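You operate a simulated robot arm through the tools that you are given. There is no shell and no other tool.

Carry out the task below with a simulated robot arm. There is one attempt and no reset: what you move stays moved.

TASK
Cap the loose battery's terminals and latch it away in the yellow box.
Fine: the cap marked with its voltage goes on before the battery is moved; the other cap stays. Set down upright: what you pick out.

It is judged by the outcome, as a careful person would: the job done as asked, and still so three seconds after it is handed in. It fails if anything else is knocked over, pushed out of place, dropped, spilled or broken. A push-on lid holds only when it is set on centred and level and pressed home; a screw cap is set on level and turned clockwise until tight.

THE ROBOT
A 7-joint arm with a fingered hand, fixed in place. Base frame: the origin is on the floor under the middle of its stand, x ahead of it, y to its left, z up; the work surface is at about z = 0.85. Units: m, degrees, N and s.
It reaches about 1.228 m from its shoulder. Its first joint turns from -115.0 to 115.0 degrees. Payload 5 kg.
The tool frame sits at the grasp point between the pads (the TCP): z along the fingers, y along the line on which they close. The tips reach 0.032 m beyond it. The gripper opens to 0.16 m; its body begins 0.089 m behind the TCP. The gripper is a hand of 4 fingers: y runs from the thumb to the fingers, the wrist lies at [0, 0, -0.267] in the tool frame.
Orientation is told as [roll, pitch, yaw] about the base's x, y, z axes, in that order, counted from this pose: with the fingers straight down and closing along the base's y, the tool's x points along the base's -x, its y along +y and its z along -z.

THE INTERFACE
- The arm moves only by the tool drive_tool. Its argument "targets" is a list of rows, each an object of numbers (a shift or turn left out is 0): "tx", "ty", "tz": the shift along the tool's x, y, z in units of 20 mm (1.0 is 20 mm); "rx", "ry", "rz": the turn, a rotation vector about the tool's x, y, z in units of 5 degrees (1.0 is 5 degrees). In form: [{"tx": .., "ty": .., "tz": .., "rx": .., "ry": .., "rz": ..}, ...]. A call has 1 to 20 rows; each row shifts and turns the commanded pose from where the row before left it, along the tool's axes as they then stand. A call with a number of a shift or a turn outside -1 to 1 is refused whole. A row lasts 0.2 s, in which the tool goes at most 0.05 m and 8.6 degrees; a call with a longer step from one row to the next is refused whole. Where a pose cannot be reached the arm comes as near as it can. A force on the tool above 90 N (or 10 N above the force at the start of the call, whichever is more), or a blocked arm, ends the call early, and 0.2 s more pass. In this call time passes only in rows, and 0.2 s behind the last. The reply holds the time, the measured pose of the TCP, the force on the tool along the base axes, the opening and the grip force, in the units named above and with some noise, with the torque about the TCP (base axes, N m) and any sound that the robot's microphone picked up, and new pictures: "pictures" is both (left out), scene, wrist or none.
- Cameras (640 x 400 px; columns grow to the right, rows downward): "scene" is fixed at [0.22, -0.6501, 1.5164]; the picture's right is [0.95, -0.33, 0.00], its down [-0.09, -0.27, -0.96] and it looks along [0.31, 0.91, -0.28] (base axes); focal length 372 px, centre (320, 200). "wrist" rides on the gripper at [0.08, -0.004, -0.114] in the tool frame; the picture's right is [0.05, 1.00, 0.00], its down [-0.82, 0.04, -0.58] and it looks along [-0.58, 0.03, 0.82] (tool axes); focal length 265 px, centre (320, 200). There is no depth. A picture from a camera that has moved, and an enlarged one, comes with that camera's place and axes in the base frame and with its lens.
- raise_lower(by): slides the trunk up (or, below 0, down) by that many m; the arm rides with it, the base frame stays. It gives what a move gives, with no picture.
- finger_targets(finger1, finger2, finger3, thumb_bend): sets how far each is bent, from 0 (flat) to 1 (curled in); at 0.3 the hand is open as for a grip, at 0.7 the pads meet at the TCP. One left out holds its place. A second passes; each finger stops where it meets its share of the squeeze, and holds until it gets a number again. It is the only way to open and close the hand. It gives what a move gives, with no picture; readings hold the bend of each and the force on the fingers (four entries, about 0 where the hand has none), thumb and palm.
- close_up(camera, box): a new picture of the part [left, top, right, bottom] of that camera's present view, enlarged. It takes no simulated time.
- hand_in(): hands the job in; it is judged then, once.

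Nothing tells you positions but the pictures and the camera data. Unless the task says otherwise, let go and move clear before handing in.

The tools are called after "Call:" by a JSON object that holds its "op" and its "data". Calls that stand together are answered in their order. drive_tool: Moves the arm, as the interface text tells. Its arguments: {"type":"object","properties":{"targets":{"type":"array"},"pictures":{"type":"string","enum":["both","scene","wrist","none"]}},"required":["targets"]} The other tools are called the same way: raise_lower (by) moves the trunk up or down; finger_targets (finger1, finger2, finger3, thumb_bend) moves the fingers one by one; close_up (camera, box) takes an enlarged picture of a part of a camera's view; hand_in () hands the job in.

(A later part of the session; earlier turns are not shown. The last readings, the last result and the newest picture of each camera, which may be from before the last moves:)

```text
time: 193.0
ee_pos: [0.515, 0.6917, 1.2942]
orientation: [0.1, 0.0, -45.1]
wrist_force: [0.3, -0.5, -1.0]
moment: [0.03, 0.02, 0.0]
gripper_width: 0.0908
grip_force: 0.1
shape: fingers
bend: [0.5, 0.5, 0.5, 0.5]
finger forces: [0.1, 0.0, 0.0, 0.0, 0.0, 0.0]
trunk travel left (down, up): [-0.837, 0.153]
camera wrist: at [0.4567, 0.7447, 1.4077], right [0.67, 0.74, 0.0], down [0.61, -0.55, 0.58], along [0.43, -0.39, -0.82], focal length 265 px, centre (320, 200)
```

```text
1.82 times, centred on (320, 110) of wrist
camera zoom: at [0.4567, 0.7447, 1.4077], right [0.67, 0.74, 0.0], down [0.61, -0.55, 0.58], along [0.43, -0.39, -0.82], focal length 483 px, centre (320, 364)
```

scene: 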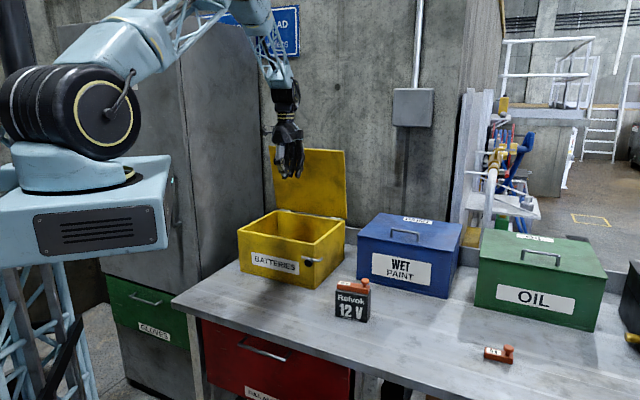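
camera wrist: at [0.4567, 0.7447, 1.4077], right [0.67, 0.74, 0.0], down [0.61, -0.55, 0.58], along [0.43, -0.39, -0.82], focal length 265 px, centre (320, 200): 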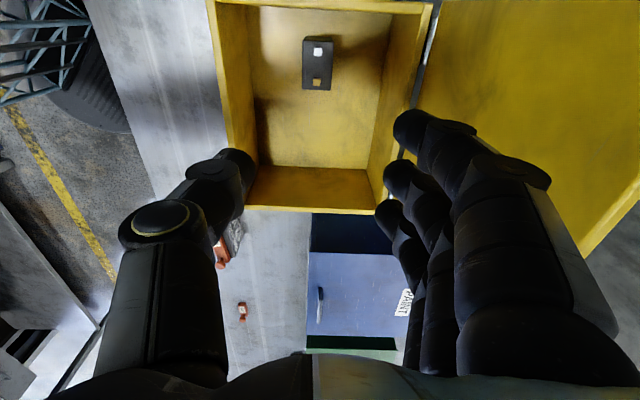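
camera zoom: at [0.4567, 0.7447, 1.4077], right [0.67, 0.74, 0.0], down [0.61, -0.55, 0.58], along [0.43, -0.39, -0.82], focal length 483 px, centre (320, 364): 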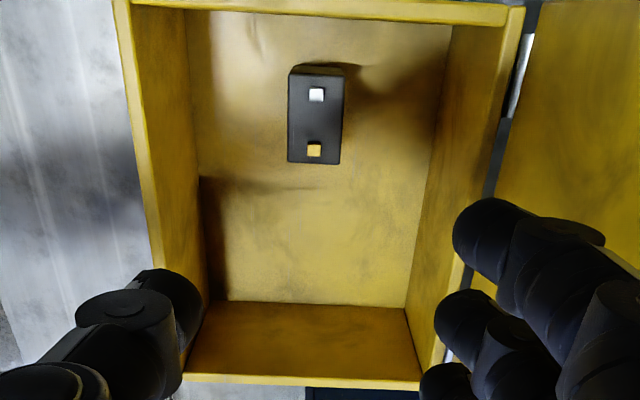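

The other battery stands in the left-centre of the box, and the right half is free (about 185 × 235 mm), plenty for this one. I'll go back to the loose battery and align to grasp it.

Call:
{"op": "drive_tool", "data": {"targets": [{"tx": -0.96, "ty": -0.59}, {"tx": -0.96, "ty": -0.59}, {"tx": -0.96, "ty": -0.59}, {"tx": -0.96, "ty": -0.59}, {"tx": -0.96, "ty": -0.59}, {"tx": -0.96, "ty": -0.59}, {"tx": -0.96, "ty": -0.59}, {"tx": -0.96, "ty": -0.59}, {"tx": -0.96, "ty": -0.59}, {"tx": -0.96, "ty": -0.59}, {"tx": -0.96, "ty": -0.59}, {"tx": -0.96, "ty": -0.59}, {"tx": -0.96, "ty": -0.59}, {"tx": -0.96, "ty": -0.59}, {"tx": -0.96, "ty": -0.59}, {"tx": -0.96, "ty": -0.59}, {"tx": -0.96, "ty": -0.59}, {"tx": -0.96, "ty": -0.59}, {"rz": -0.57}, {"rz": -0.57}], "pictures": "none"}}

Call:
{"op": "finger_targets", "data": {"finger1": 0.42, "finger2": 0.42, "finger3": 0.42, "thumb_bend": 0.42}}

Call:
{"op": "close_up", "data": {"camera": "wrist", "box": [200, 0, 440, 160]}}

Call:
{"op": "close_up", "data": {"camera": "scene", "box": [220, 100, 400, 330]}}

```text
time: 197.2
ee_pos: [0.6095, 0.2987, 1.2948]
orientation: [0.0, 0.0, -39.3]
wrist_force: [0.2, -0.3, 0.4]
moment: [0.04, 0.0, -0.01]
gripper_width: 0.0906
grip_force: 0.1
shape: fingers
bend: [0.5, 0.5, 0.5, 0.5]
finger forces: [0.0, 0.1, 0.0, 0.0, 0.0, 0.0]
trunk travel left (down, up): [-0.837, 0.153]
```

```text
time: 198.2
ee_pos: [0.609, 0.2974, 1.2939]
orientation: [0.0, -0.1, -39.3]
wrist_force: [-0.8, 0.1, -0.2]
moment: [-0.02, -0.01, -0.04]
gripper_width: 0.1227
grip_force: 0.0
shape: fingers
bend: [0.42, 0.42, 0.42, 0.42]
finger forces: [0.0, 0.1, 0.1, 0.0, 0.0, 0.0]
trunk travel left (down, up): [-0.837, 0.153]
```

```text
2.50 times, centred on (320, 80) of wrist
camera zoom: at [0.5455, 0.3453, 1.4079], right [0.59, 0.81, 0.0], down [0.66, -0.48, 0.58], along [0.47, -0.34, -0.82], focal length 664 px, centre (320, 500)
```

zoom: 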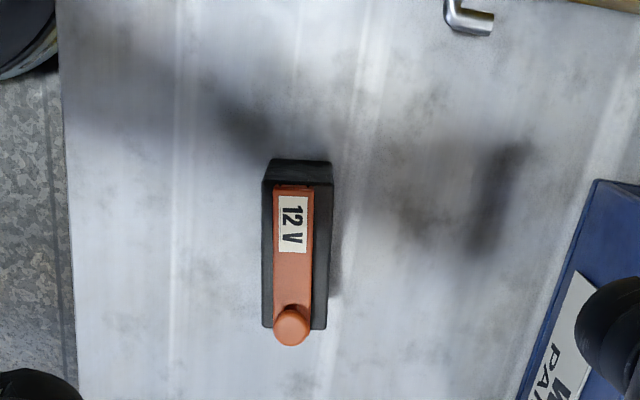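

```text
1.74 times, centred on (310, 215) of scene
camera zoom: at [0.22, -0.6501, 1.5164], right [0.95, -0.33, 0.0], down [-0.09, -0.27, -0.96], along [0.31, 0.91, -0.28], focal length 646 px, centre (337, 174)
```

zoom: 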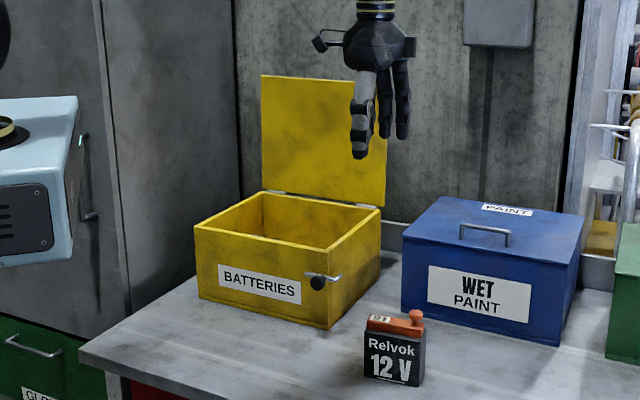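

Call:
{"op": "drive_tool", "data": {"targets": [{"tx": -0.81, "ty": -0.16, "tz": 0.5}, {"tx": -0.81, "ty": -0.16, "tz": 1}, {"tx": -0.81, "ty": -0.17, "tz": 1}, {"tz": 1}, {"tz": 1}, {"tz": 1}, {"tz": 1}, {"tz": 1}, {"tz": 1}, {"tz": 1}, {"tz": 1}, {"tz": 1}, {"tz": 1}, {"tz": 1}, {"tz": 0.5}], "pictures": "none"}}

Call:
{"op": "close_up", "data": {"camera": "wrist", "box": [160, 20, 480, 260]}}

Call:
{"op": "close_up", "data": {"camera": "scene", "box": [300, 220, 410, 330]}}

```text
time: 201.4
ee_pos: [0.6429, 0.2583, 1.0146]
orientation: [0.0, 0.0, -39.3]
wrist_force: [0.2, -0.2, 0.5]
moment: [0.01, 0.0, -0.02]
gripper_width: 0.1224
grip_force: 0.0
shape: fingers
bend: [0.42, 0.42, 0.42, 0.42]
finger forces: [0.0, 0.1, 0.0, 0.0, 0.1, 0.0]
trunk travel left (down, up): [-0.837, 0.153]
```

```text
1.67 times, centred on (320, 140) of wrist
camera zoom: at [0.5775, 0.3062, 1.1279], right [0.59, 0.81, 0.0], down [0.66, -0.48, 0.58], along [0.47, -0.34, -0.82], focal length 442 px, centre (320, 300)
```

zoom: 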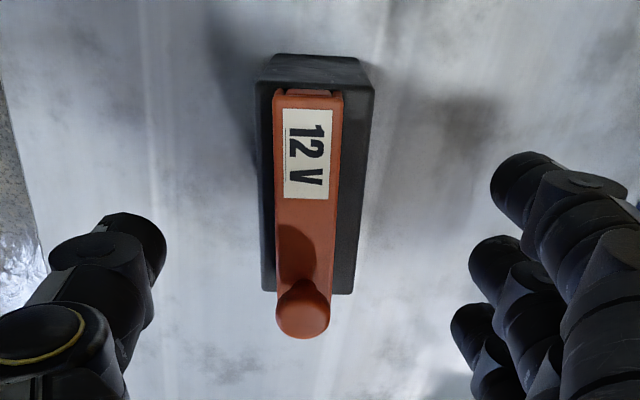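

```text
3.64 times, centred on (355, 275) of scene
camera zoom: at [0.22, -0.6501, 1.5164], right [0.95, -0.33, 0.0], down [-0.09, -0.27, -0.96], along [0.31, 0.91, -0.28], focal length 1352 px, centre (193, -73)
```

zoom: 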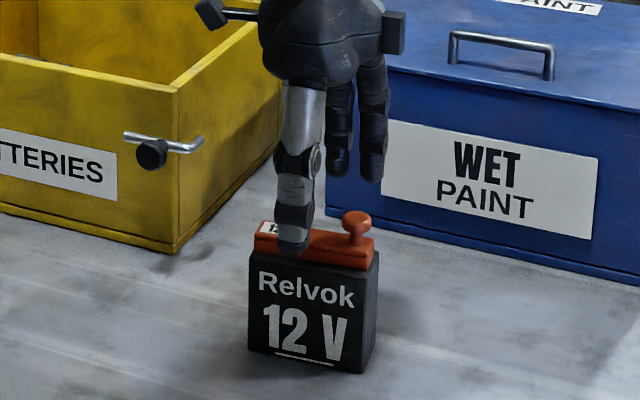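

Aligned on the battery centre. I'll lower so the pads are at mid-height.

Call:
{"op": "drive_tool", "data": {"targets": [{"tz": 1}, {"tz": 1}, {"tz": 1}, {"tz": 1}, {"tz": 0.8}, {"tz": 0.5}], "pictures": "none"}}

Call:
{"op": "close_up", "data": {"camera": "scene", "box": [300, 230, 410, 330]}}

Call:
{"op": "close_up", "data": {"camera": "wrist", "box": [160, 60, 480, 300]}}

```text
time: 202.8
ee_pos: [0.643, 0.259, 0.909]
orientation: [0.1, -0.1, -39.4]
wrist_force: [0.3, 1.3, 0.4]
moment: [-0.02, 0.01, -0.02]
gripper_width: 0.1224
grip_force: 0.1
shape: fingers
bend: [0.42, 0.42, 0.42, 0.42]
finger forces: [0.0, 0.1, 0.0, 0.0, 0.0, 0.1]
trunk travel left (down, up): [-0.837, 0.153]
```

```text
4.00 times, centred on (355, 280) of scene
camera zoom: at [0.22, -0.6501, 1.5164], right [0.95, -0.33, 0.0], down [-0.09, -0.27, -0.96], along [0.31, 0.91, -0.28], focal length 1487 px, centre (180, -120)
```

zoom: 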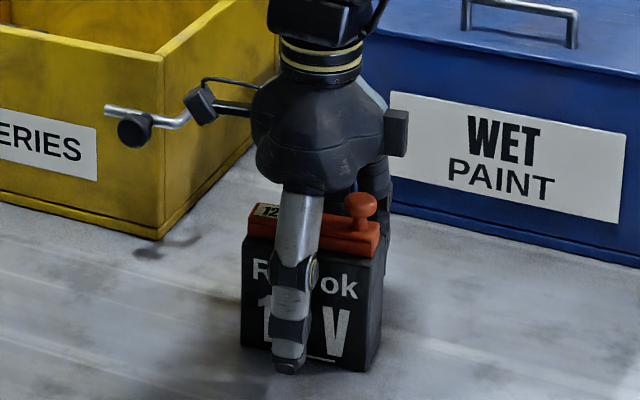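

```text
1.67 times, centred on (320, 180) of wrist
camera zoom: at [0.5785, 0.3065, 1.0221], right [0.59, 0.81, 0.0], down [0.66, -0.48, 0.58], along [0.47, -0.34, -0.82], focal length 442 px, centre (320, 233)
```

zoom: 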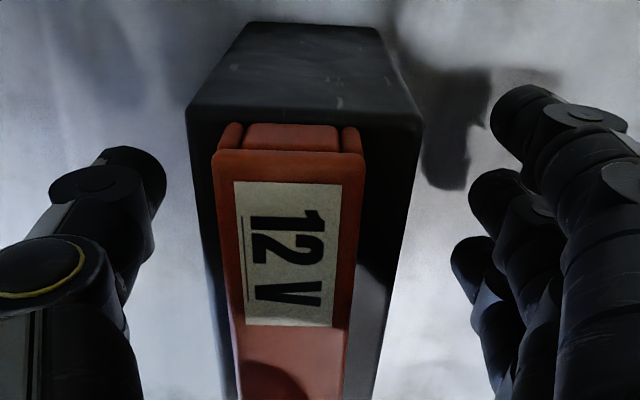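

Call:
{"op": "finger_targets", "data": {"finger1": 0.55, "finger2": 0.55, "finger3": 0.55, "thumb_bend": 0.55}}

Call:
{"op": "finger_targets", "data": {"finger1": 0.6, "finger2": 0.6, "finger3": 0.6, "thumb_bend": 0.6}}

Call:
{"op": "close_up", "data": {"camera": "wrist", "box": [160, 60, 480, 300]}}

Call:
{"op": "close_up", "data": {"camera": "scene", "box": [300, 230, 410, 330]}}

```text
time: 203.8
ee_pos: [0.6424, 0.2594, 0.9086]
orientation: [0.0, 0.0, -39.2]
wrist_force: [-0.8, -1.3, 0.0]
moment: [-0.01, 0.01, 0.02]
gripper_width: 0.0729
grip_force: 0.1
shape: fingers
bend: [0.55, 0.55, 0.55, 0.55]
finger forces: [0.0, 0.1, 0.0, 0.1, 0.0, 0.0]
trunk travel left (down, up): [-0.837, 0.153]
```

```text
time: 204.8
ee_pos: [0.6424, 0.2589, 0.9085]
orientation: [0.0, 0.0, -39.3]
wrist_force: [-1.4, -2.0, -0.5]
moment: [0.02, 0.01, -0.01]
gripper_width: 0.0597
grip_force: 2.7
shape: fingers
bend: [0.59, 0.59, 0.59, 0.58]
finger forces: [0.5, 0.4, 0.6, 0.0, 4.1, 0.0]
trunk travel left (down, up): [-0.837, 0.153]
```

```text
1.67 times, centred on (320, 180) of wrist
camera zoom: at [0.5783, 0.3065, 1.0224], right [0.59, 0.81, 0.0], down [0.66, -0.48, 0.58], along [0.47, -0.34, -0.82], focal length 442 px, centre (320, 233)
```

zoom: 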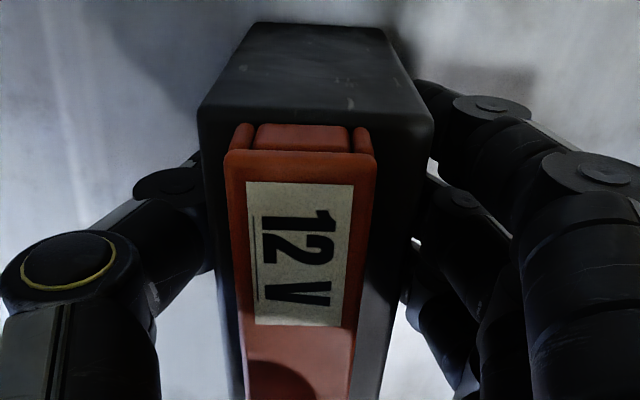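

```text
4.00 times, centred on (355, 280) of scene
camera zoom: at [0.22, -0.6501, 1.5164], right [0.95, -0.33, 0.0], down [-0.09, -0.27, -0.96], along [0.31, 0.91, -0.28], focal length 1487 px, centre (180, -120)
```

zoom: 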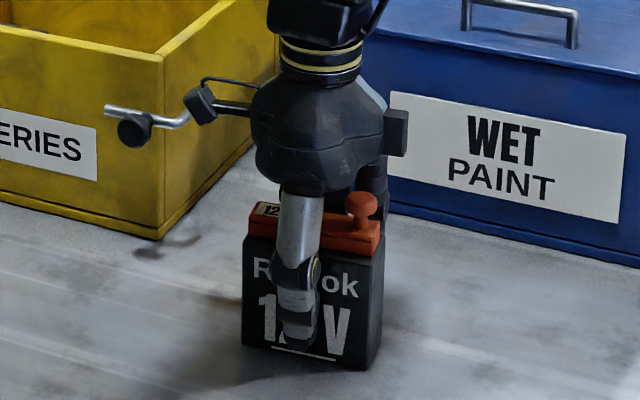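

Call:
{"op": "finger_targets", "data": {"finger1": 0.68, "finger2": 0.68, "finger3": 0.68, "thumb_bend": 0.68}}

Call:
{"op": "finger_targets", "data": {"finger1": 0.76, "finger2": 0.76, "finger3": 0.76, "thumb_bend": 0.76}}

Call:
{"op": "close_up", "data": {"camera": "wrist", "box": [160, 60, 480, 300]}}

Call:
{"op": "close_up", "data": {"camera": "scene", "box": [300, 230, 410, 330]}}

```text
time: 205.8
ee_pos: [0.6422, 0.2591, 0.9083]
orientation: [0.0, 0.0, -39.3]
wrist_force: [-0.4, 0.5, -0.4]
moment: [0.03, 0.0, -0.01]
gripper_width: 0.0573
grip_force: 19.1
shape: fingers
bend: [0.61, 0.61, 0.61, 0.62]
finger forces: [6.5, 6.5, 6.5, 0.1, 19.6, 0.1]
trunk travel left (down, up): [-0.837, 0.153]
```

```text
time: 206.8
ee_pos: [0.6424, 0.2594, 0.9086]
orientation: [0.0, 0.1, -39.4]
wrist_force: [0.4, -0.5, 0.9]
moment: [0.0, -0.02, -0.02]
gripper_width: 0.057
grip_force: 26.1
shape: fingers
bend: [0.61, 0.61, 0.61, 0.62]
finger forces: [8.8, 8.8, 8.7, 0.1, 26.5, 0.1]
trunk travel left (down, up): [-0.837, 0.153]
```

```text
1.67 times, centred on (320, 180) of wrist
camera zoom: at [0.5786, 0.3066, 1.0221], right [0.59, 0.81, 0.0], down [0.66, -0.48, 0.58], along [0.46, -0.34, -0.82], focal length 442 px, centre (320, 233)
```

zoom: 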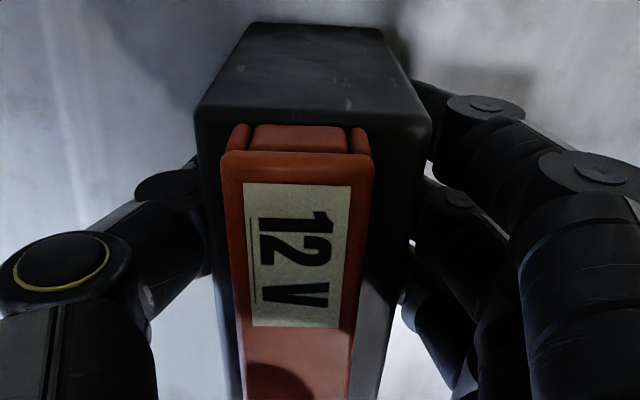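

```text
4.00 times, centred on (355, 280) of scene
camera zoom: at [0.22, -0.6501, 1.5164], right [0.95, -0.33, 0.0], down [-0.09, -0.27, -0.96], along [0.31, 0.91, -0.28], focal length 1487 px, centre (180, -120)
```

zoom: 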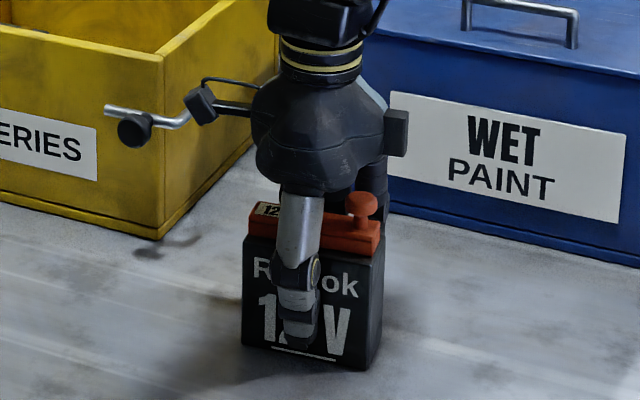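

Call:
{"op": "finger_targets", "data": {"finger1": 0.86, "finger2": 0.86, "finger3": 0.86, "thumb_bend": 0.86}}

Call:
{"op": "drive_tool", "data": {"targets": [{"tz": -0.1}, {"tz": -0.2}, {"tz": -0.3}, {"tz": -0.3}], "pictures": "none"}}

Call:
{"op": "close_up", "data": {"camera": "scene", "box": [300, 230, 410, 330]}}

```text
time: 207.8
ee_pos: [0.6422, 0.2585, 0.9081]
orientation: [0.0, 0.0, -39.3]
wrist_force: [0.2, 0.2, -0.2]
moment: [0.06, -0.05, -0.05]
gripper_width: 0.057
grip_force: 28.3
shape: fingers
bend: [0.61, 0.61, 0.61, 0.62]
finger forces: [9.6, 9.6, 9.6, 0.0, 28.0, 0.0]
trunk travel left (down, up): [-0.837, 0.153]
```

```text
time: 208.8
ee_pos: [0.6411, 0.2589, 0.9272]
orientation: [-0.1, -0.1, -39.3]
wrist_force: [0.1, -0.3, -10.1]
moment: [0.01, -0.02, 0.02]
gripper_width: 0.0568
grip_force: 28.3
shape: fingers
bend: [0.61, 0.61, 0.61, 0.62]
finger forces: [9.4, 9.4, 9.5, 0.0, 28.1, 0.0]
trunk travel left (down, up): [-0.837, 0.153]
```

```text
4.00 times, centred on (355, 280) of scene
camera zoom: at [0.22, -0.6501, 1.5164], right [0.95, -0.33, 0.0], down [-0.09, -0.27, -0.96], along [0.31, 0.91, -0.28], focal length 1487 px, centre (180, -120)
```

zoom: 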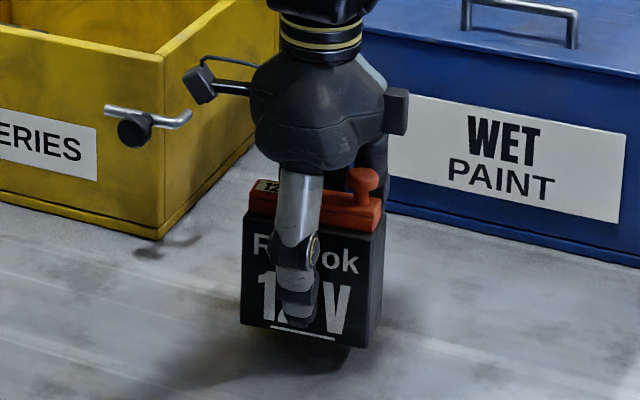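

Lifted cleanly: about 1 kg, level, with the cap in place. I'll raise it well above the box rim.

Call:
{"op": "drive_tool", "data": {"targets": [{"tz": -0.4}, {"tz": -0.6}, {"tz": -0.7}, {"tz": -0.8}, {"tz": -0.8}, {"tz": -0.8}, {"tz": -0.8}, {"tz": -0.8}, {"tz": -0.8}, {"tz": -0.8}, {"tz": -0.8}, {"tz": -0.8}, {"tz": -0.7}, {"tz": -0.5}, {"tz": -0.3}], "pictures": "none"}}

Call:
{"op": "close_up", "data": {"camera": "wrist", "box": [160, 60, 480, 300]}}

Call:
{"op": "close_up", "data": {"camera": "scene", "box": [300, 130, 410, 260]}}

```text
time: 212.0
ee_pos: [0.6417, 0.2588, 1.1323]
orientation: [-0.1, 0.0, -39.4]
wrist_force: [0.3, 0.2, -10.6]
moment: [0.05, -0.03, 0.01]
gripper_width: 0.0569
grip_force: 28.4
shape: fingers
bend: [0.61, 0.61, 0.61, 0.62]
finger forces: [9.5, 9.5, 9.5, 0.0, 28.2, 0.0]
trunk travel left (down, up): [-0.837, 0.153]
```

```text
1.67 times, centred on (320, 180) of wrist
camera zoom: at [0.5776, 0.3067, 1.2465], right [0.59, 0.81, 0.0], down [0.66, -0.48, 0.58], along [0.46, -0.34, -0.82], focal length 442 px, centre (320, 233)
```

zoom: 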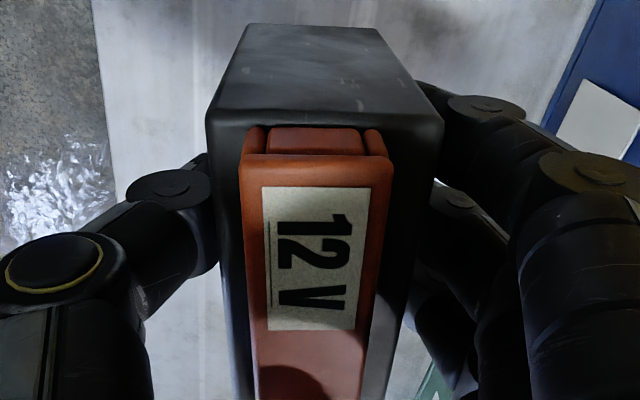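

```text
3.08 times, centred on (355, 195) of scene
camera zoom: at [0.22, -0.6501, 1.5164], right [0.95, -0.33, 0.0], down [-0.09, -0.27, -0.96], along [0.31, 0.91, -0.28], focal length 1144 px, centre (212, 215)
```

zoom: 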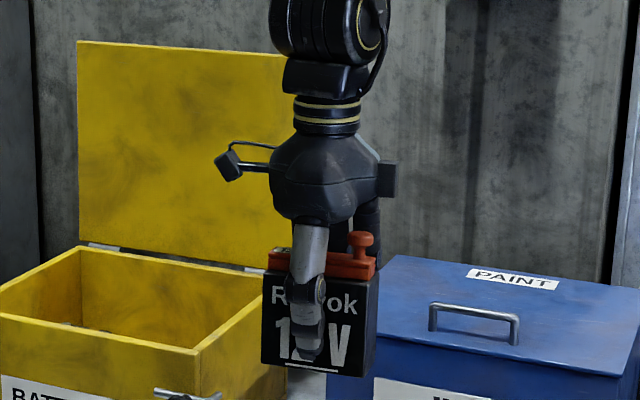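

The battery hangs level with the cap on. I'll carry it slowly over the box, squaring it to the box on the way.

Call:
{"op": "drive_tool", "data": {"targets": [{"tx": 0.3, "ty": 0.3}, {"tx": 0.5, "ty": 0.5}, {"tx": 0.65, "ty": 0.64}, {"tx": 0.65, "ty": 0.64}, {"tx": 0.65, "ty": 0.64}, {"tx": 0.65, "ty": 0.64}, {"tx": 0.65, "ty": 0.64}, {"tx": 0.65, "ty": 0.64}, {"tx": 0.65, "ty": 0.64}, {"tx": 0.65, "ty": 0.64}, {"tx": 0.65, "ty": 0.64}, {"tx": 0.65, "ty": 0.64}], "pictures": "scene"}}

```text
time: 214.6
ee_pos: [0.6216, 0.4642, 1.1333]
orientation: [0.0, 0.1, -39.3]
wrist_force: [1.1, -0.4, -10.3]
moment: [0.0, -0.02, -0.01]
gripper_width: 0.0566
grip_force: 28.3
shape: fingers
bend: [0.61, 0.61, 0.61, 0.62]
finger forces: [9.6, 9.5, 9.6, 0.1, 28.1, 0.0]
trunk travel left (down, up): [-0.837, 0.153]
```

scene: 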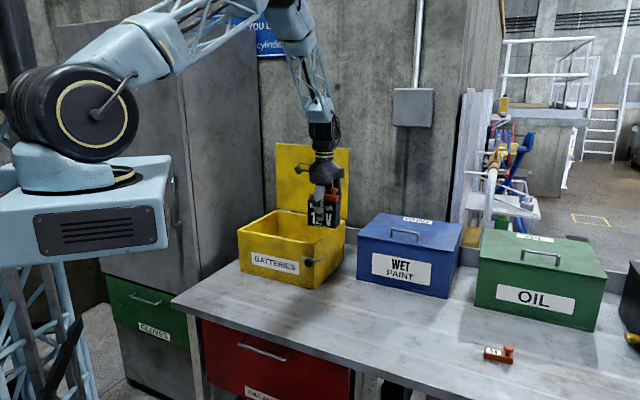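

Call:
{"op": "drive_tool", "data": {"targets": [{"tx": 0.65, "ty": 0.61}, {"tx": 0.65, "ty": 0.61}, {"tx": 0.65, "ty": 0.61}, {"tx": 0.65, "ty": 0.61}, {"tx": 0.65, "ty": 0.61}, {"tx": 0.65, "ty": 0.61}, {"tx": 0.6, "ty": 0.56}, {"tx": 0.4, "ty": 0.38}, {"tx": 0.2, "ty": 0.2}, {"rz": 0.3}, {"rz": 0.4}, {"rz": 0.44}], "pictures": "wrist"}}

Call:
{"op": "close_up", "data": {"camera": "wrist", "box": [100, 0, 540, 300]}}

Call:
{"op": "close_up", "data": {"camera": "scene", "box": [220, 120, 370, 300]}}

```text
time: 217.2
ee_pos: [0.6012, 0.6029, 1.1331]
orientation: [0.0, 0.0, -45.1]
wrist_force: [-0.2, -1.0, -10.4]
moment: [0.01, 0.01, 0.01]
gripper_width: 0.0569
grip_force: 28.2
shape: fingers
bend: [0.61, 0.61, 0.61, 0.62]
finger forces: [9.4, 9.6, 9.6, 0.0, 27.8, 0.0]
trunk travel left (down, up): [-0.837, 0.153]
camera wrist: at [0.5429, 0.6565, 1.2468], right [0.67, 0.74, 0.0], down [0.61, -0.55, 0.58], along [0.43, -0.39, -0.82], focal length 265 px, centre (320, 200)
```

wrist: 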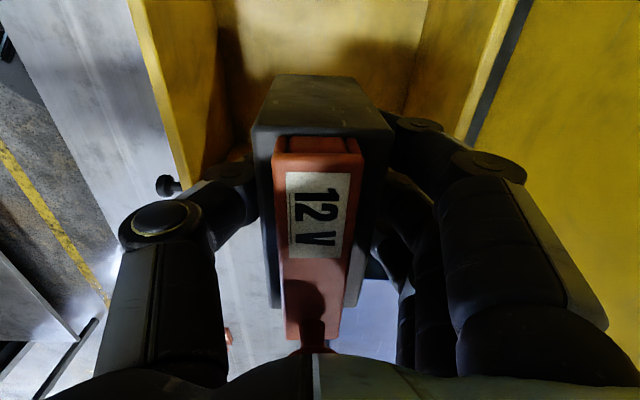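

```text
1.33 times, centred on (320, 150) of wrist
camera zoom: at [0.5429, 0.6565, 1.2468], right [0.67, 0.74, 0.0], down [0.61, -0.55, 0.58], along [0.43, -0.39, -0.82], focal length 354 px, centre (320, 267)
```

zoom: 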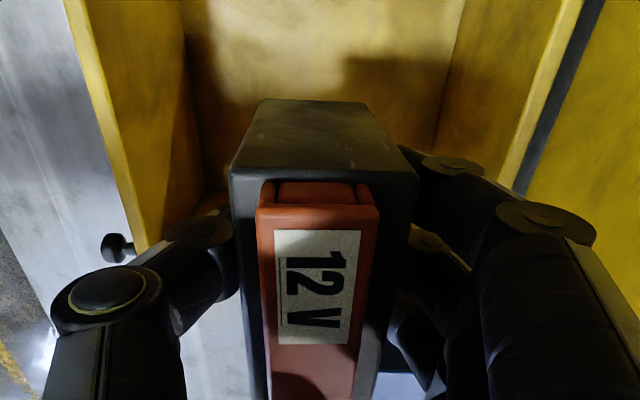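

```text
2.22 times, centred on (295, 210) of scene
camera zoom: at [0.22, -0.6501, 1.5164], right [0.95, -0.33, 0.0], down [-0.09, -0.27, -0.96], along [0.31, 0.91, -0.28], focal length 826 px, centre (376, 178)
```

zoom: 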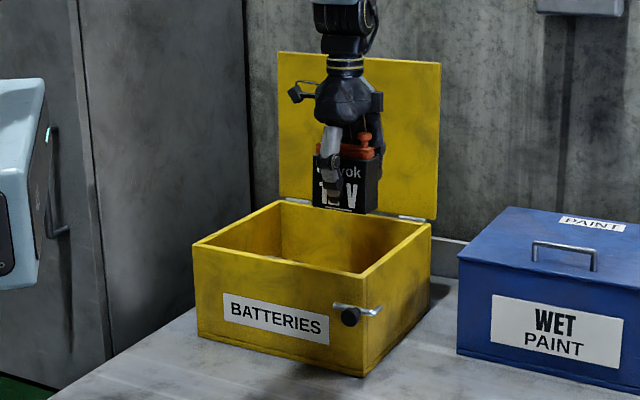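

Centred over the free half: about 37 mm to the right wall, 50 mm to the other battery, and 95 mm front and back. Lowering into the box.

Call:
{"op": "drive_tool", "data": {"targets": [{"tz": 0.4}, {"tz": 0.6}, {"tz": 0.7}, {"tz": 0.7}, {"tz": 0.7}, {"tz": 0.7}, {"tz": 0.7}, {"tz": 0.7}, {"tz": 0.7}, {"tz": 0.7}, {"tz": 0.7}, {"tz": 0.7}, {"tz": 0.6}, {"tz": 0.4}], "pictures": "none"}}

Call:
{"op": "close_up", "data": {"camera": "wrist", "box": [100, 0, 540, 300]}}

Call:
{"op": "close_up", "data": {"camera": "scene", "box": [220, 120, 370, 300]}}

```text
time: 220.2
ee_pos: [0.6023, 0.605, 0.9517]
orientation: [0.0, 0.0, -45.0]
wrist_force: [-0.1, -0.7, -9.0]
moment: [-0.01, 0.0, 0.02]
gripper_width: 0.0566
grip_force: 28.2
shape: fingers
bend: [0.61, 0.61, 0.61, 0.62]
finger forces: [9.5, 9.6, 9.4, 0.1, 27.9, 0.0]
trunk travel left (down, up): [-0.837, 0.153]
```

```text
1.33 times, centred on (320, 150) of wrist
camera zoom: at [0.5429, 0.657, 1.066], right [0.67, 0.74, 0.0], down [0.61, -0.55, 0.58], along [0.43, -0.39, -0.82], focal length 354 px, centre (320, 267)
```

zoom: 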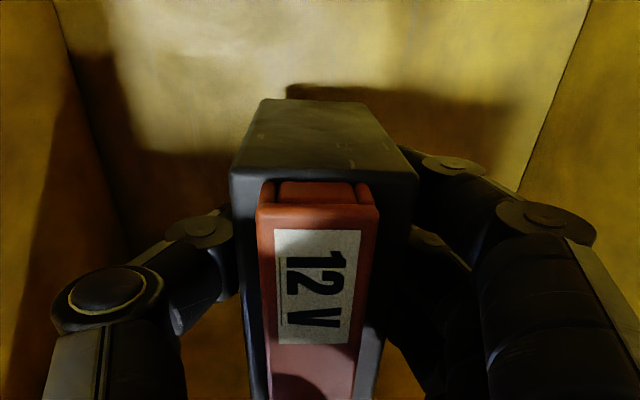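

```text
2.22 times, centred on (295, 210) of scene
camera zoom: at [0.22, -0.6501, 1.5164], right [0.95, -0.33, 0.0], down [-0.09, -0.27, -0.96], along [0.31, 0.91, -0.28], focal length 826 px, centre (376, 178)
```

zoom: 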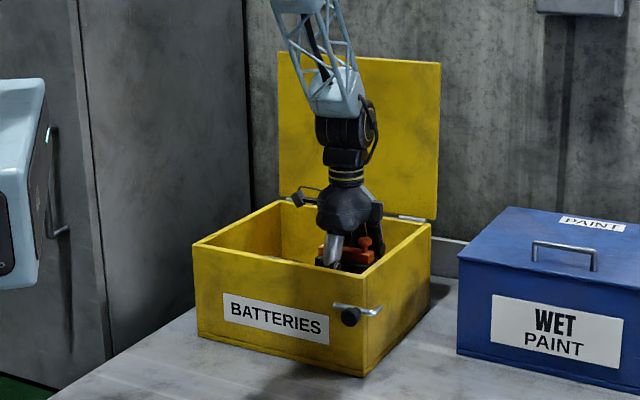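

Call:
{"op": "drive_tool", "data": {"targets": [{"tz": 0.4}, {"tz": 0.4}, {"tz": 0.3}, {"tz": 0.2}], "pictures": "none"}}

Call:
{"op": "drive_tool", "data": {"targets": [{"tz": 0.12}, {"tz": 0.12}, {"tz": 0.12}], "pictures": "none"}}

```text
time: 221.2
ee_pos: [0.6031, 0.6026, 0.9264]
orientation: [-0.1, 0.0, -45.0]
wrist_force: [0.3, 0.4, -10.8]
moment: [0.06, -0.01, 0.03]
gripper_width: 0.0569
grip_force: 28.0
shape: fingers
bend: [0.61, 0.61, 0.61, 0.62]
finger forces: [9.5, 9.5, 9.4, 0.0, 28.0, 0.0]
trunk travel left (down, up): [-0.837, 0.153]
```

```text
time: 222.0
ee_pos: [0.6028, 0.6024, 0.9211]
orientation: [-0.1, -0.1, -45.0]
wrist_force: [-0.7, -0.8, -4.9]
moment: [0.05, -0.02, -0.01]
gripper_width: 0.0567
grip_force: 28.0
shape: fingers
bend: [0.61, 0.61, 0.61, 0.62]
finger forces: [9.2, 9.4, 9.3, 0.1, 28.4, 0.1]
trunk travel left (down, up): [-0.837, 0.153]
```

Contact beginning. A little more.

Call:
{"op": "drive_tool", "data": {"targets": [{"tz": 0.06}, {"tz": 0.06}], "pictures": "none"}}

Call:
{"op": "close_up", "data": {"camera": "wrist", "box": [100, 0, 540, 300]}}

```text
time: 222.6
ee_pos: [0.6022, 0.6029, 0.9193]
orientation: [0.1, 0.0, -45.0]
wrist_force: [0.4, -4.3, 8.5]
moment: [0.13, -0.26, -0.02]
gripper_width: 0.0567
grip_force: 29.4
shape: fingers
bend: [0.62, 0.62, 0.62, 0.62]
finger forces: [9.4, 9.5, 9.3, 0.1, 30.6, 0.0]
trunk travel left (down, up): [-0.837, 0.153]
```

```text
1.33 times, centred on (320, 150) of wrist
camera zoom: at [0.5431, 0.6557, 1.0329], right [0.67, 0.74, 0.0], down [0.61, -0.55, 0.58], along [0.43, -0.39, -0.82], focal length 354 px, centre (320, 267)
```

zoom: 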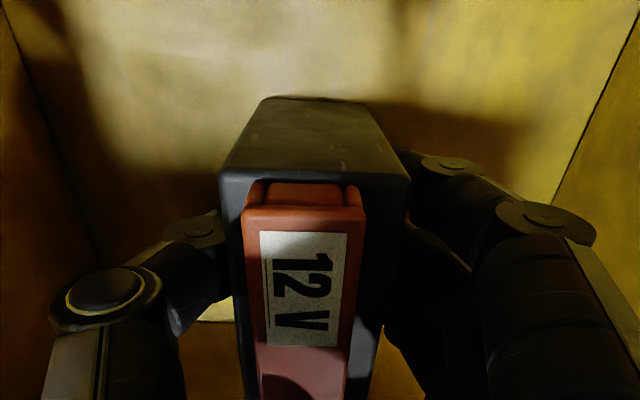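

It's standing on the box floor, level. I'll release in small steps.

Call:
{"op": "finger_targets", "data": {"finger1": 0.6, "finger2": 0.6, "finger3": 0.6, "thumb_bend": 0.6}}

Call:
{"op": "finger_targets", "data": {"finger1": 0.55, "finger2": 0.55, "finger3": 0.55, "thumb_bend": 0.55}}

Call:
{"op": "close_up", "data": {"camera": "wrist", "box": [100, 0, 540, 300]}}

```text
time: 223.6
ee_pos: [0.6005, 0.6027, 0.9175]
orientation: [-0.1, 0.0, -45.0]
wrist_force: [-1.7, 0.4, 6.0]
moment: [-0.07, 0.01, 0.0]
gripper_width: 0.0596
grip_force: 4.0
shape: fingers
bend: [0.59, 0.59, 0.59, 0.59]
finger forces: [1.2, 1.2, 1.1, 0.1, 4.6, 0.1]
trunk travel left (down, up): [-0.837, 0.153]
```

```text
time: 224.6
ee_pos: [0.602, 0.603, 0.9178]
orientation: [0.0, 0.0, -45.0]
wrist_force: [-0.1, -0.9, -1.1]
moment: [0.0, -0.01, -0.01]
gripper_width: 0.0707
grip_force: 0.1
shape: fingers
bend: [0.55, 0.55, 0.55, 0.55]
finger forces: [0.1, 0.1, 0.0, 0.1, 0.1, 0.0]
trunk travel left (down, up): [-0.837, 0.153]
```

```text
1.33 times, centred on (320, 150) of wrist
camera zoom: at [0.5426, 0.656, 1.0312], right [0.67, 0.74, 0.0], down [0.61, -0.55, 0.58], along [0.43, -0.39, -0.82], focal length 354 px, centre (320, 267)
```

zoom: 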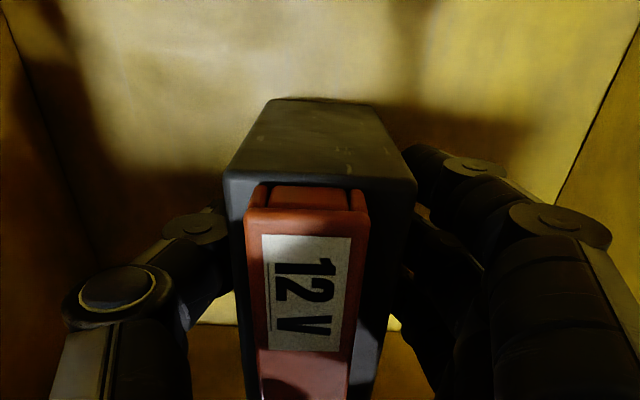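

Call:
{"op": "finger_targets", "data": {"finger1": 0.47, "finger2": 0.47, "finger3": 0.47, "thumb_bend": 0.47}}

Call:
{"op": "drive_tool", "data": {"targets": [{"tz": -0.3}, {"tz": -0.6}, {"tz": -1}, {"tz": -1}, {"tz": -1}, {"tz": -1}, {"tz": -1}, {"tz": -1}, {"tz": -1}, {"tz": -1}, {"tz": -1}, {"tz": -1}, {"tz": -1}], "pictures": "wrist"}}

Call:
{"op": "close_up", "data": {"camera": "wrist", "box": [160, 0, 480, 240]}}

Call:
{"op": "close_up", "data": {"camera": "scene", "box": [220, 120, 370, 300]}}

```text
time: 225.6
ee_pos: [0.6012, 0.6033, 0.9175]
orientation: [-0.1, 0.0, -45.0]
wrist_force: [-0.1, 0.3, 0.4]
moment: [0.02, 0.01, -0.01]
gripper_width: 0.1026
grip_force: 0.1
shape: fingers
bend: [0.47, 0.47, 0.47, 0.47]
finger forces: [0.0, 0.0, 0.0, 0.0, 0.0, 0.0]
trunk travel left (down, up): [-0.837, 0.153]
```

```text
time: 228.4
ee_pos: [0.6011, 0.6023, 1.1561]
orientation: [-0.1, 0.0, -45.0]
wrist_force: [0.1, -0.2, 1.1]
moment: [-0.02, -0.01, 0.02]
gripper_width: 0.1026
grip_force: 0.1
shape: fingers
bend: [0.47, 0.47, 0.47, 0.47]
finger forces: [0.0, 0.0, 0.1, 0.0, 0.0, 0.0]
trunk travel left (down, up): [-0.837, 0.153]
camera wrist: at [0.5424, 0.6551, 1.2698], right [0.67, 0.74, 0.0], down [0.61, -0.55, 0.58], along [0.43, -0.39, -0.82], focal length 265 px, centre (320, 200)
```

wrist: 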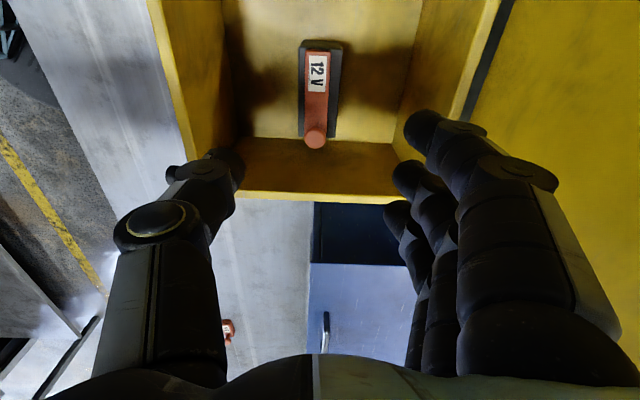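

```text
1.67 times, centred on (320, 120) of wrist
camera zoom: at [0.5424, 0.6551, 1.2698], right [0.67, 0.74, 0.0], down [0.61, -0.55, 0.58], along [0.43, -0.39, -0.82], focal length 442 px, centre (320, 333)
```

zoom: 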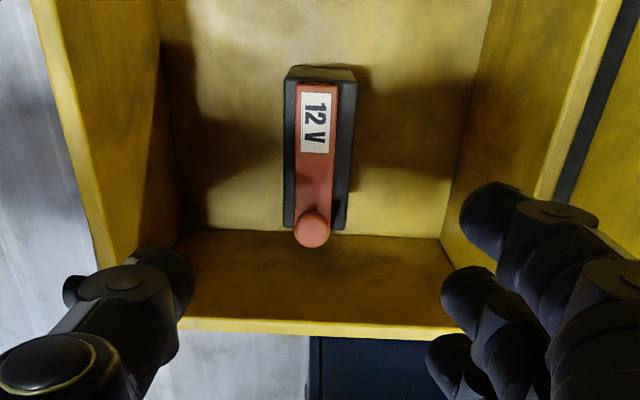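

```text
2.22 times, centred on (295, 210) of scene
camera zoom: at [0.22, -0.6501, 1.5164], right [0.95, -0.33, 0.0], down [-0.09, -0.27, -0.96], along [0.31, 0.91, -0.28], focal length 826 px, centre (376, 178)
```

zoom: 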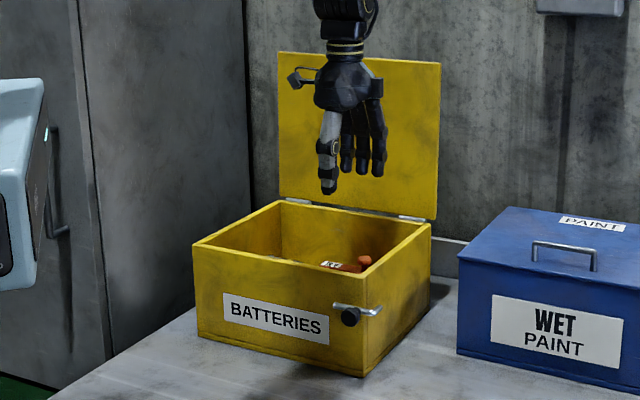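

The battery stands upright in the box with its 12 V cap on. Next I'll close the lid, first hooking the open fingers behind its top edge to draw it forward. I'll raise the trunk a little for reach.

Call:
{"op": "raise_lower", "data": {"by": 0.1}}

Call:
{"op": "finger_targets", "data": {"finger1": 0.45, "finger2": 0.45, "finger3": 0.45, "thumb_bend": 0.3}}

Call:
{"op": "drive_tool", "data": {"targets": [{"tz": -1}, {"tz": -1}, {"tz": -1}, {"tz": -1}, {"tz": -1}, {"ty": 1}, {"ty": 1}, {"ty": 1}, {"ty": 1}], "pictures": "none"}}

Call:
{"op": "close_up", "data": {"camera": "scene", "box": [220, 80, 370, 280]}}

Call:
{"op": "close_up", "data": {"camera": "wrist", "box": [0, 0, 640, 400]}}

```text
time: 229.7
ee_pos: [0.6027, 0.6015, 1.2553]
orientation: [0.0, 0.0, -45.0]
wrist_force: [0.2, 0.0, -0.3]
moment: [-0.02, -0.01, -0.02]
gripper_width: 0.1026
grip_force: 0.2
shape: fingers
bend: [0.47, 0.47, 0.47, 0.47]
finger forces: [0.0, 0.0, 0.1, 0.0, 0.0, 0.0]
trunk travel left (down, up): [-0.937, 0.053]
```

```text
time: 230.7
ee_pos: [0.6022, 0.6026, 1.2552]
orientation: [0.0, 0.1, -44.9]
wrist_force: [-0.2, 0.1, -0.1]
moment: [0.01, -0.01, -0.02]
gripper_width: 0.1401
grip_force: 0.0
shape: fingers
bend: [0.45, 0.45, 0.45, 0.3]
finger forces: [0.1, 0.1, 0.0, 0.1, 0.0, 0.0]
trunk travel left (down, up): [-0.937, 0.053]
```

```text
time: 232.7
ee_pos: [0.6586, 0.658, 1.3526]
orientation: [-0.1, 0.0, -45.0]
wrist_force: [-0.2, -0.9, 0.3]
moment: [0.02, 0.05, 0.02]
gripper_width: 0.1402
grip_force: 0.2
shape: fingers
bend: [0.45, 0.45, 0.45, 0.3]
finger forces: [0.0, 0.0, 0.1, 0.0, 0.1, 0.0]
trunk travel left (down, up): [-0.937, 0.053]
```

```text
2.00 times, centred on (295, 180) of scene
camera zoom: at [0.22, -0.6501, 1.5164], right [0.95, -0.33, 0.0], down [-0.09, -0.27, -0.96], along [0.31, 0.91, -0.28], focal length 744 px, centre (370, 240)
```

zoom: 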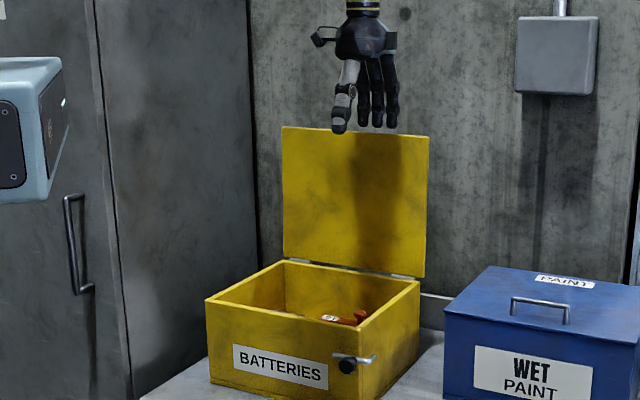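

```text
1.00 times, centred on (320, 200) of wrist (not enlarged: the box is as wide or as high as the picture)
camera zoom: at [0.6, 0.7126, 1.4671], right [0.67, 0.74, 0.0], down [0.61, -0.55, 0.58], along [0.43, -0.39, -0.82], focal length 265 px, centre (320, 200)
```

zoom: 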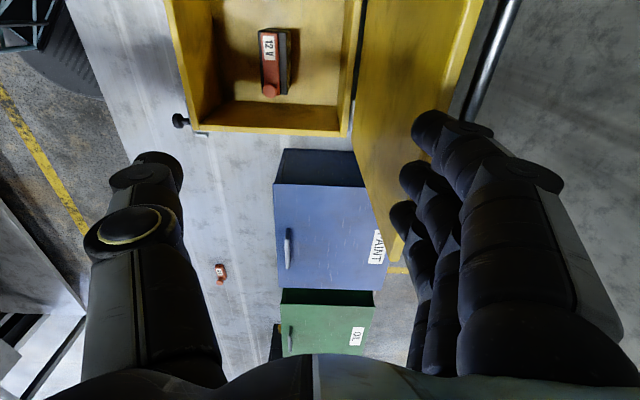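

Call:
{"op": "drive_tool", "data": {"targets": [{"ty": 0.8}, {"ty": 0.8}, {"ty": 0.65}], "pictures": "none"}}

Call:
{"op": "close_up", "data": {"camera": "wrist", "box": [300, 40, 560, 280]}}

```text
time: 233.5
ee_pos: [0.6909, 0.6911, 1.3547]
orientation: [0.0, -0.1, -45.0]
wrist_force: [0.9, 0.6, -0.5]
moment: [-0.03, 0.03, 0.07]
gripper_width: 0.1403
grip_force: 0.1
shape: fingers
bend: [0.45, 0.45, 0.45, 0.3]
finger forces: [0.0, 0.1, 0.0, 0.0, 0.0, 0.0]
trunk travel left (down, up): [-0.937, 0.053]
```

```text
1.67 times, centred on (430, 160) of wrist
camera zoom: at [0.632, 0.7445, 1.4685], right [0.67, 0.74, 0.0], down [0.61, -0.55, 0.58], along [0.43, -0.39, -0.82], focal length 442 px, centre (137, 267)
```

zoom: 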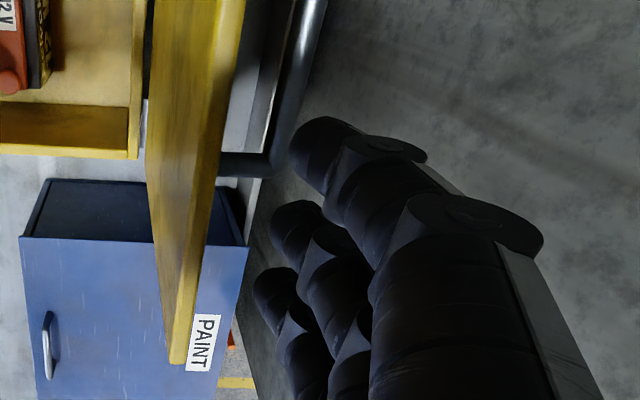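

The fingers are behind the lid's top edge now. I'll lower about 3.5 cm so they hook it, then draw it forward gently.

Call:
{"op": "drive_tool", "data": {"targets": [{"tz": 0.6}, {"tz": 0.6}, {"tz": 0.5}, {"ty": -0.5}, {"ty": -0.5}, {"ty": -0.4}], "pictures": "none"}}

Call:
{"op": "close_up", "data": {"camera": "wrist", "box": [300, 40, 560, 280]}}

Call:
{"op": "close_up", "data": {"camera": "scene", "box": [220, 80, 370, 280]}}

```text
time: 234.9
ee_pos: [0.6697, 0.6708, 1.3225]
orientation: [0.1, 0.0, -45.0]
wrist_force: [0.2, 1.6, 0.1]
moment: [-0.02, -0.03, 0.02]
gripper_width: 0.1411
grip_force: 0.7
shape: fingers
bend: [0.45, 0.45, 0.45, 0.3]
finger forces: [0.3, 0.4, 0.4, 0.0, 0.0, 0.0]
trunk travel left (down, up): [-0.937, 0.053]
```

```text
1.67 times, centred on (430, 160) of wrist
camera zoom: at [0.6106, 0.7233, 1.4356], right [0.67, 0.74, 0.0], down [0.61, -0.55, 0.58], along [0.43, -0.39, -0.82], focal length 442 px, centre (137, 267)
```

zoom: 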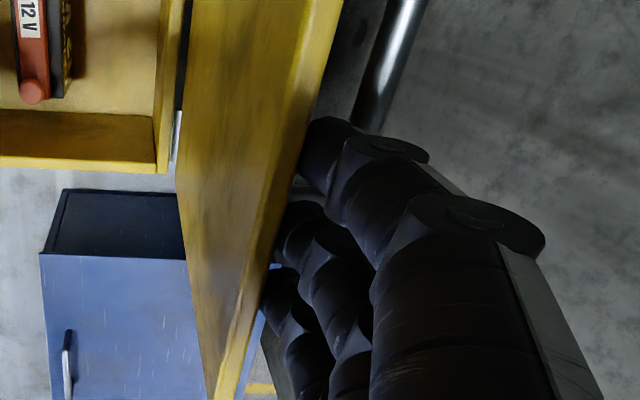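

```text
2.00 times, centred on (295, 180) of scene
camera zoom: at [0.22, -0.6501, 1.5164], right [0.95, -0.33, 0.0], down [-0.09, -0.27, -0.96], along [0.31, 0.91, -0.28], focal length 744 px, centre (370, 240)
```

zoom: 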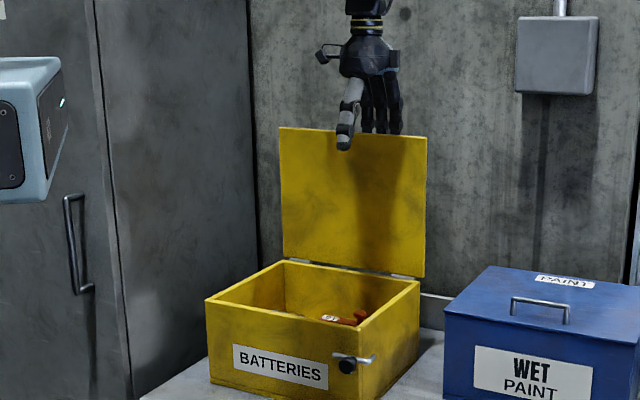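

Contact on the lid's back edge. I'll draw it forward to about 80°.

Call:
{"op": "finger_targets", "data": {"thumb_bend": 0.42}}

Call:
{"op": "drive_tool", "data": {"targets": [{"ty": -0.5}, {"ty": -0.5}, {"ty": -0.5}, {"ty": -0.5}, {"ty": -0.5}, {"ty": -0.3}], "pictures": "none"}}

Call:
{"op": "close_up", "data": {"camera": "scene", "box": [220, 80, 370, 280]}}

Call:
{"op": "close_up", "data": {"camera": "wrist", "box": [140, 40, 560, 300]}}

```text
time: 235.9
ee_pos: [0.67, 0.6708, 1.3218]
orientation: [0.0, 0.1, -45.0]
wrist_force: [1.0, -1.4, 0.1]
moment: [-0.02, -0.03, -0.03]
gripper_width: 0.1181
grip_force: 0.2
shape: fingers
bend: [0.45, 0.45, 0.45, 0.42]
finger forces: [0.1, 0.1, 0.0, 0.0, 0.0, 0.0]
trunk travel left (down, up): [-0.937, 0.053]
```

```text
time: 237.3
ee_pos: [0.6306, 0.6323, 1.321]
orientation: [0.0, 0.0, -44.9]
wrist_force: [-0.4, -0.3, -0.1]
moment: [0.0, -0.02, -0.02]
gripper_width: 0.1182
grip_force: 0.1
shape: fingers
bend: [0.45, 0.45, 0.45, 0.42]
finger forces: [0.0, 0.0, 0.0, 0.0, 0.0, 0.0]
trunk travel left (down, up): [-0.937, 0.053]
```

```text
2.00 times, centred on (295, 180) of scene
camera zoom: at [0.22, -0.6501, 1.5164], right [0.95, -0.33, 0.0], down [-0.09, -0.27, -0.96], along [0.31, 0.91, -0.28], focal length 744 px, centre (370, 240)
```

zoom: 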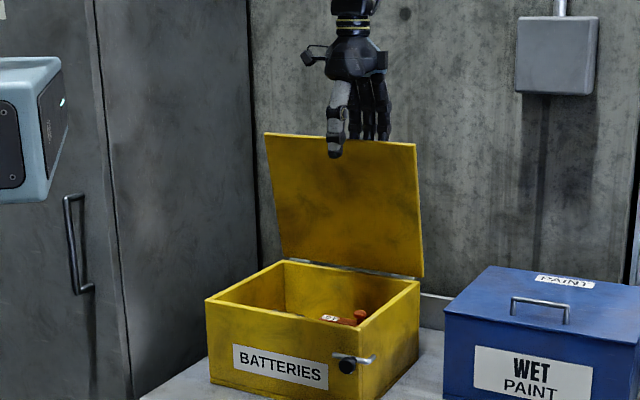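

```text
1.52 times, centred on (350, 170) of wrist
camera zoom: at [0.5726, 0.6849, 1.4352], right [0.67, 0.74, 0.0], down [0.61, -0.55, 0.58], along [0.43, -0.39, -0.82], focal length 404 px, centre (274, 246)
```

zoom: 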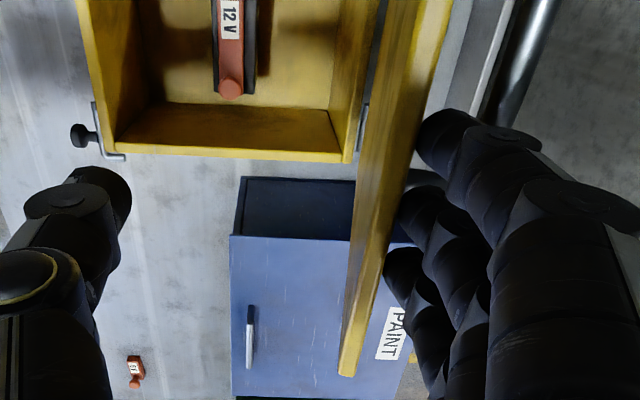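

It stays at about 82° by itself. A bit further, to the low 70s.

Call:
{"op": "drive_tool", "data": {"targets": [{"ty": -0.5, "tz": 0.05}, {"ty": -0.5, "tz": 0.1}, {"ty": -0.5, "tz": 0.1}, {"ty": -0.3, "tz": 0.05}], "pictures": "none"}}

Call:
{"op": "close_up", "data": {"camera": "scene", "box": [220, 80, 370, 280]}}

Call:
{"op": "close_up", "data": {"camera": "wrist", "box": [140, 40, 560, 300]}}

```text
time: 238.3
ee_pos: [0.606, 0.6068, 1.3159]
orientation: [-0.1, 0.0, -45.0]
wrist_force: [0.5, 0.2, 0.3]
moment: [-0.01, -0.03, 0.02]
gripper_width: 0.118
grip_force: 0.1
shape: fingers
bend: [0.45, 0.45, 0.45, 0.42]
finger forces: [0.0, 0.0, 0.0, 0.1, 0.0, 0.0]
trunk travel left (down, up): [-0.937, 0.053]
```

```text
2.00 times, centred on (295, 180) of scene
camera zoom: at [0.22, -0.6501, 1.5164], right [0.95, -0.33, 0.0], down [-0.09, -0.27, -0.96], along [0.31, 0.91, -0.28], focal length 744 px, centre (370, 240)
```

zoom: 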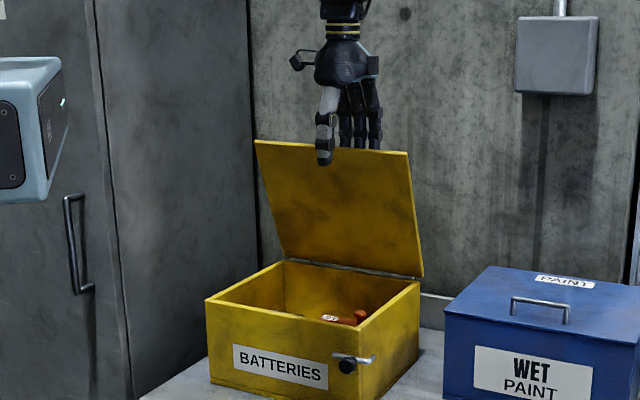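

```text
1.52 times, centred on (350, 170) of wrist
camera zoom: at [0.5461, 0.6591, 1.4286], right [0.67, 0.74, 0.0], down [0.61, -0.55, 0.58], along [0.43, -0.39, -0.82], focal length 404 px, centre (274, 246)
```

zoom: 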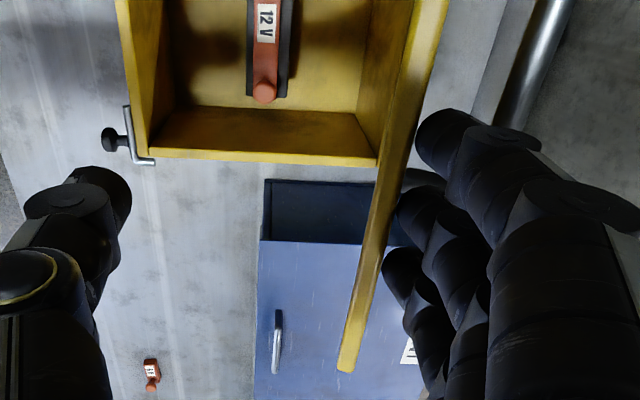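

Call:
{"op": "drive_tool", "data": {"targets": [{"tz": 0}, {"tz": 0}, {"tz": 0}], "pictures": "none"}}

Call:
{"op": "close_up", "data": {"camera": "scene", "box": [220, 80, 370, 280]}}

```text
time: 239.1
ee_pos: [0.6055, 0.6067, 1.3148]
orientation: [0.0, 0.0, -45.1]
wrist_force: [0.4, -0.3, -0.1]
moment: [0.02, 0.0, -0.01]
gripper_width: 0.118
grip_force: 0.1
shape: fingers
bend: [0.45, 0.45, 0.45, 0.42]
finger forces: [0.1, 0.0, 0.1, 0.1, 0.0, 0.0]
trunk travel left (down, up): [-0.937, 0.053]
```

```text
2.00 times, centred on (295, 180) of scene
camera zoom: at [0.22, -0.6501, 1.5164], right [0.95, -0.33, 0.0], down [-0.09, -0.27, -0.96], along [0.31, 0.91, -0.28], focal length 744 px, centre (370, 240)
```

zoom: 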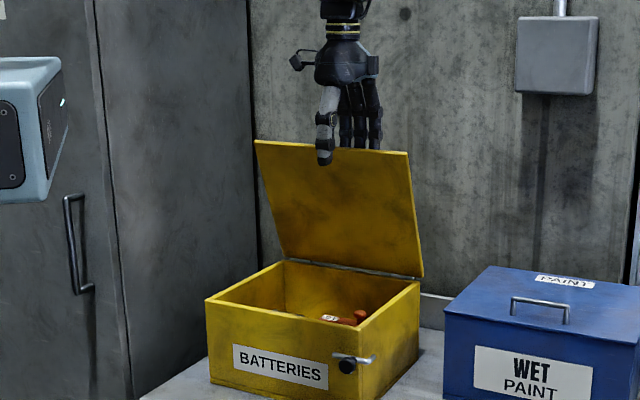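

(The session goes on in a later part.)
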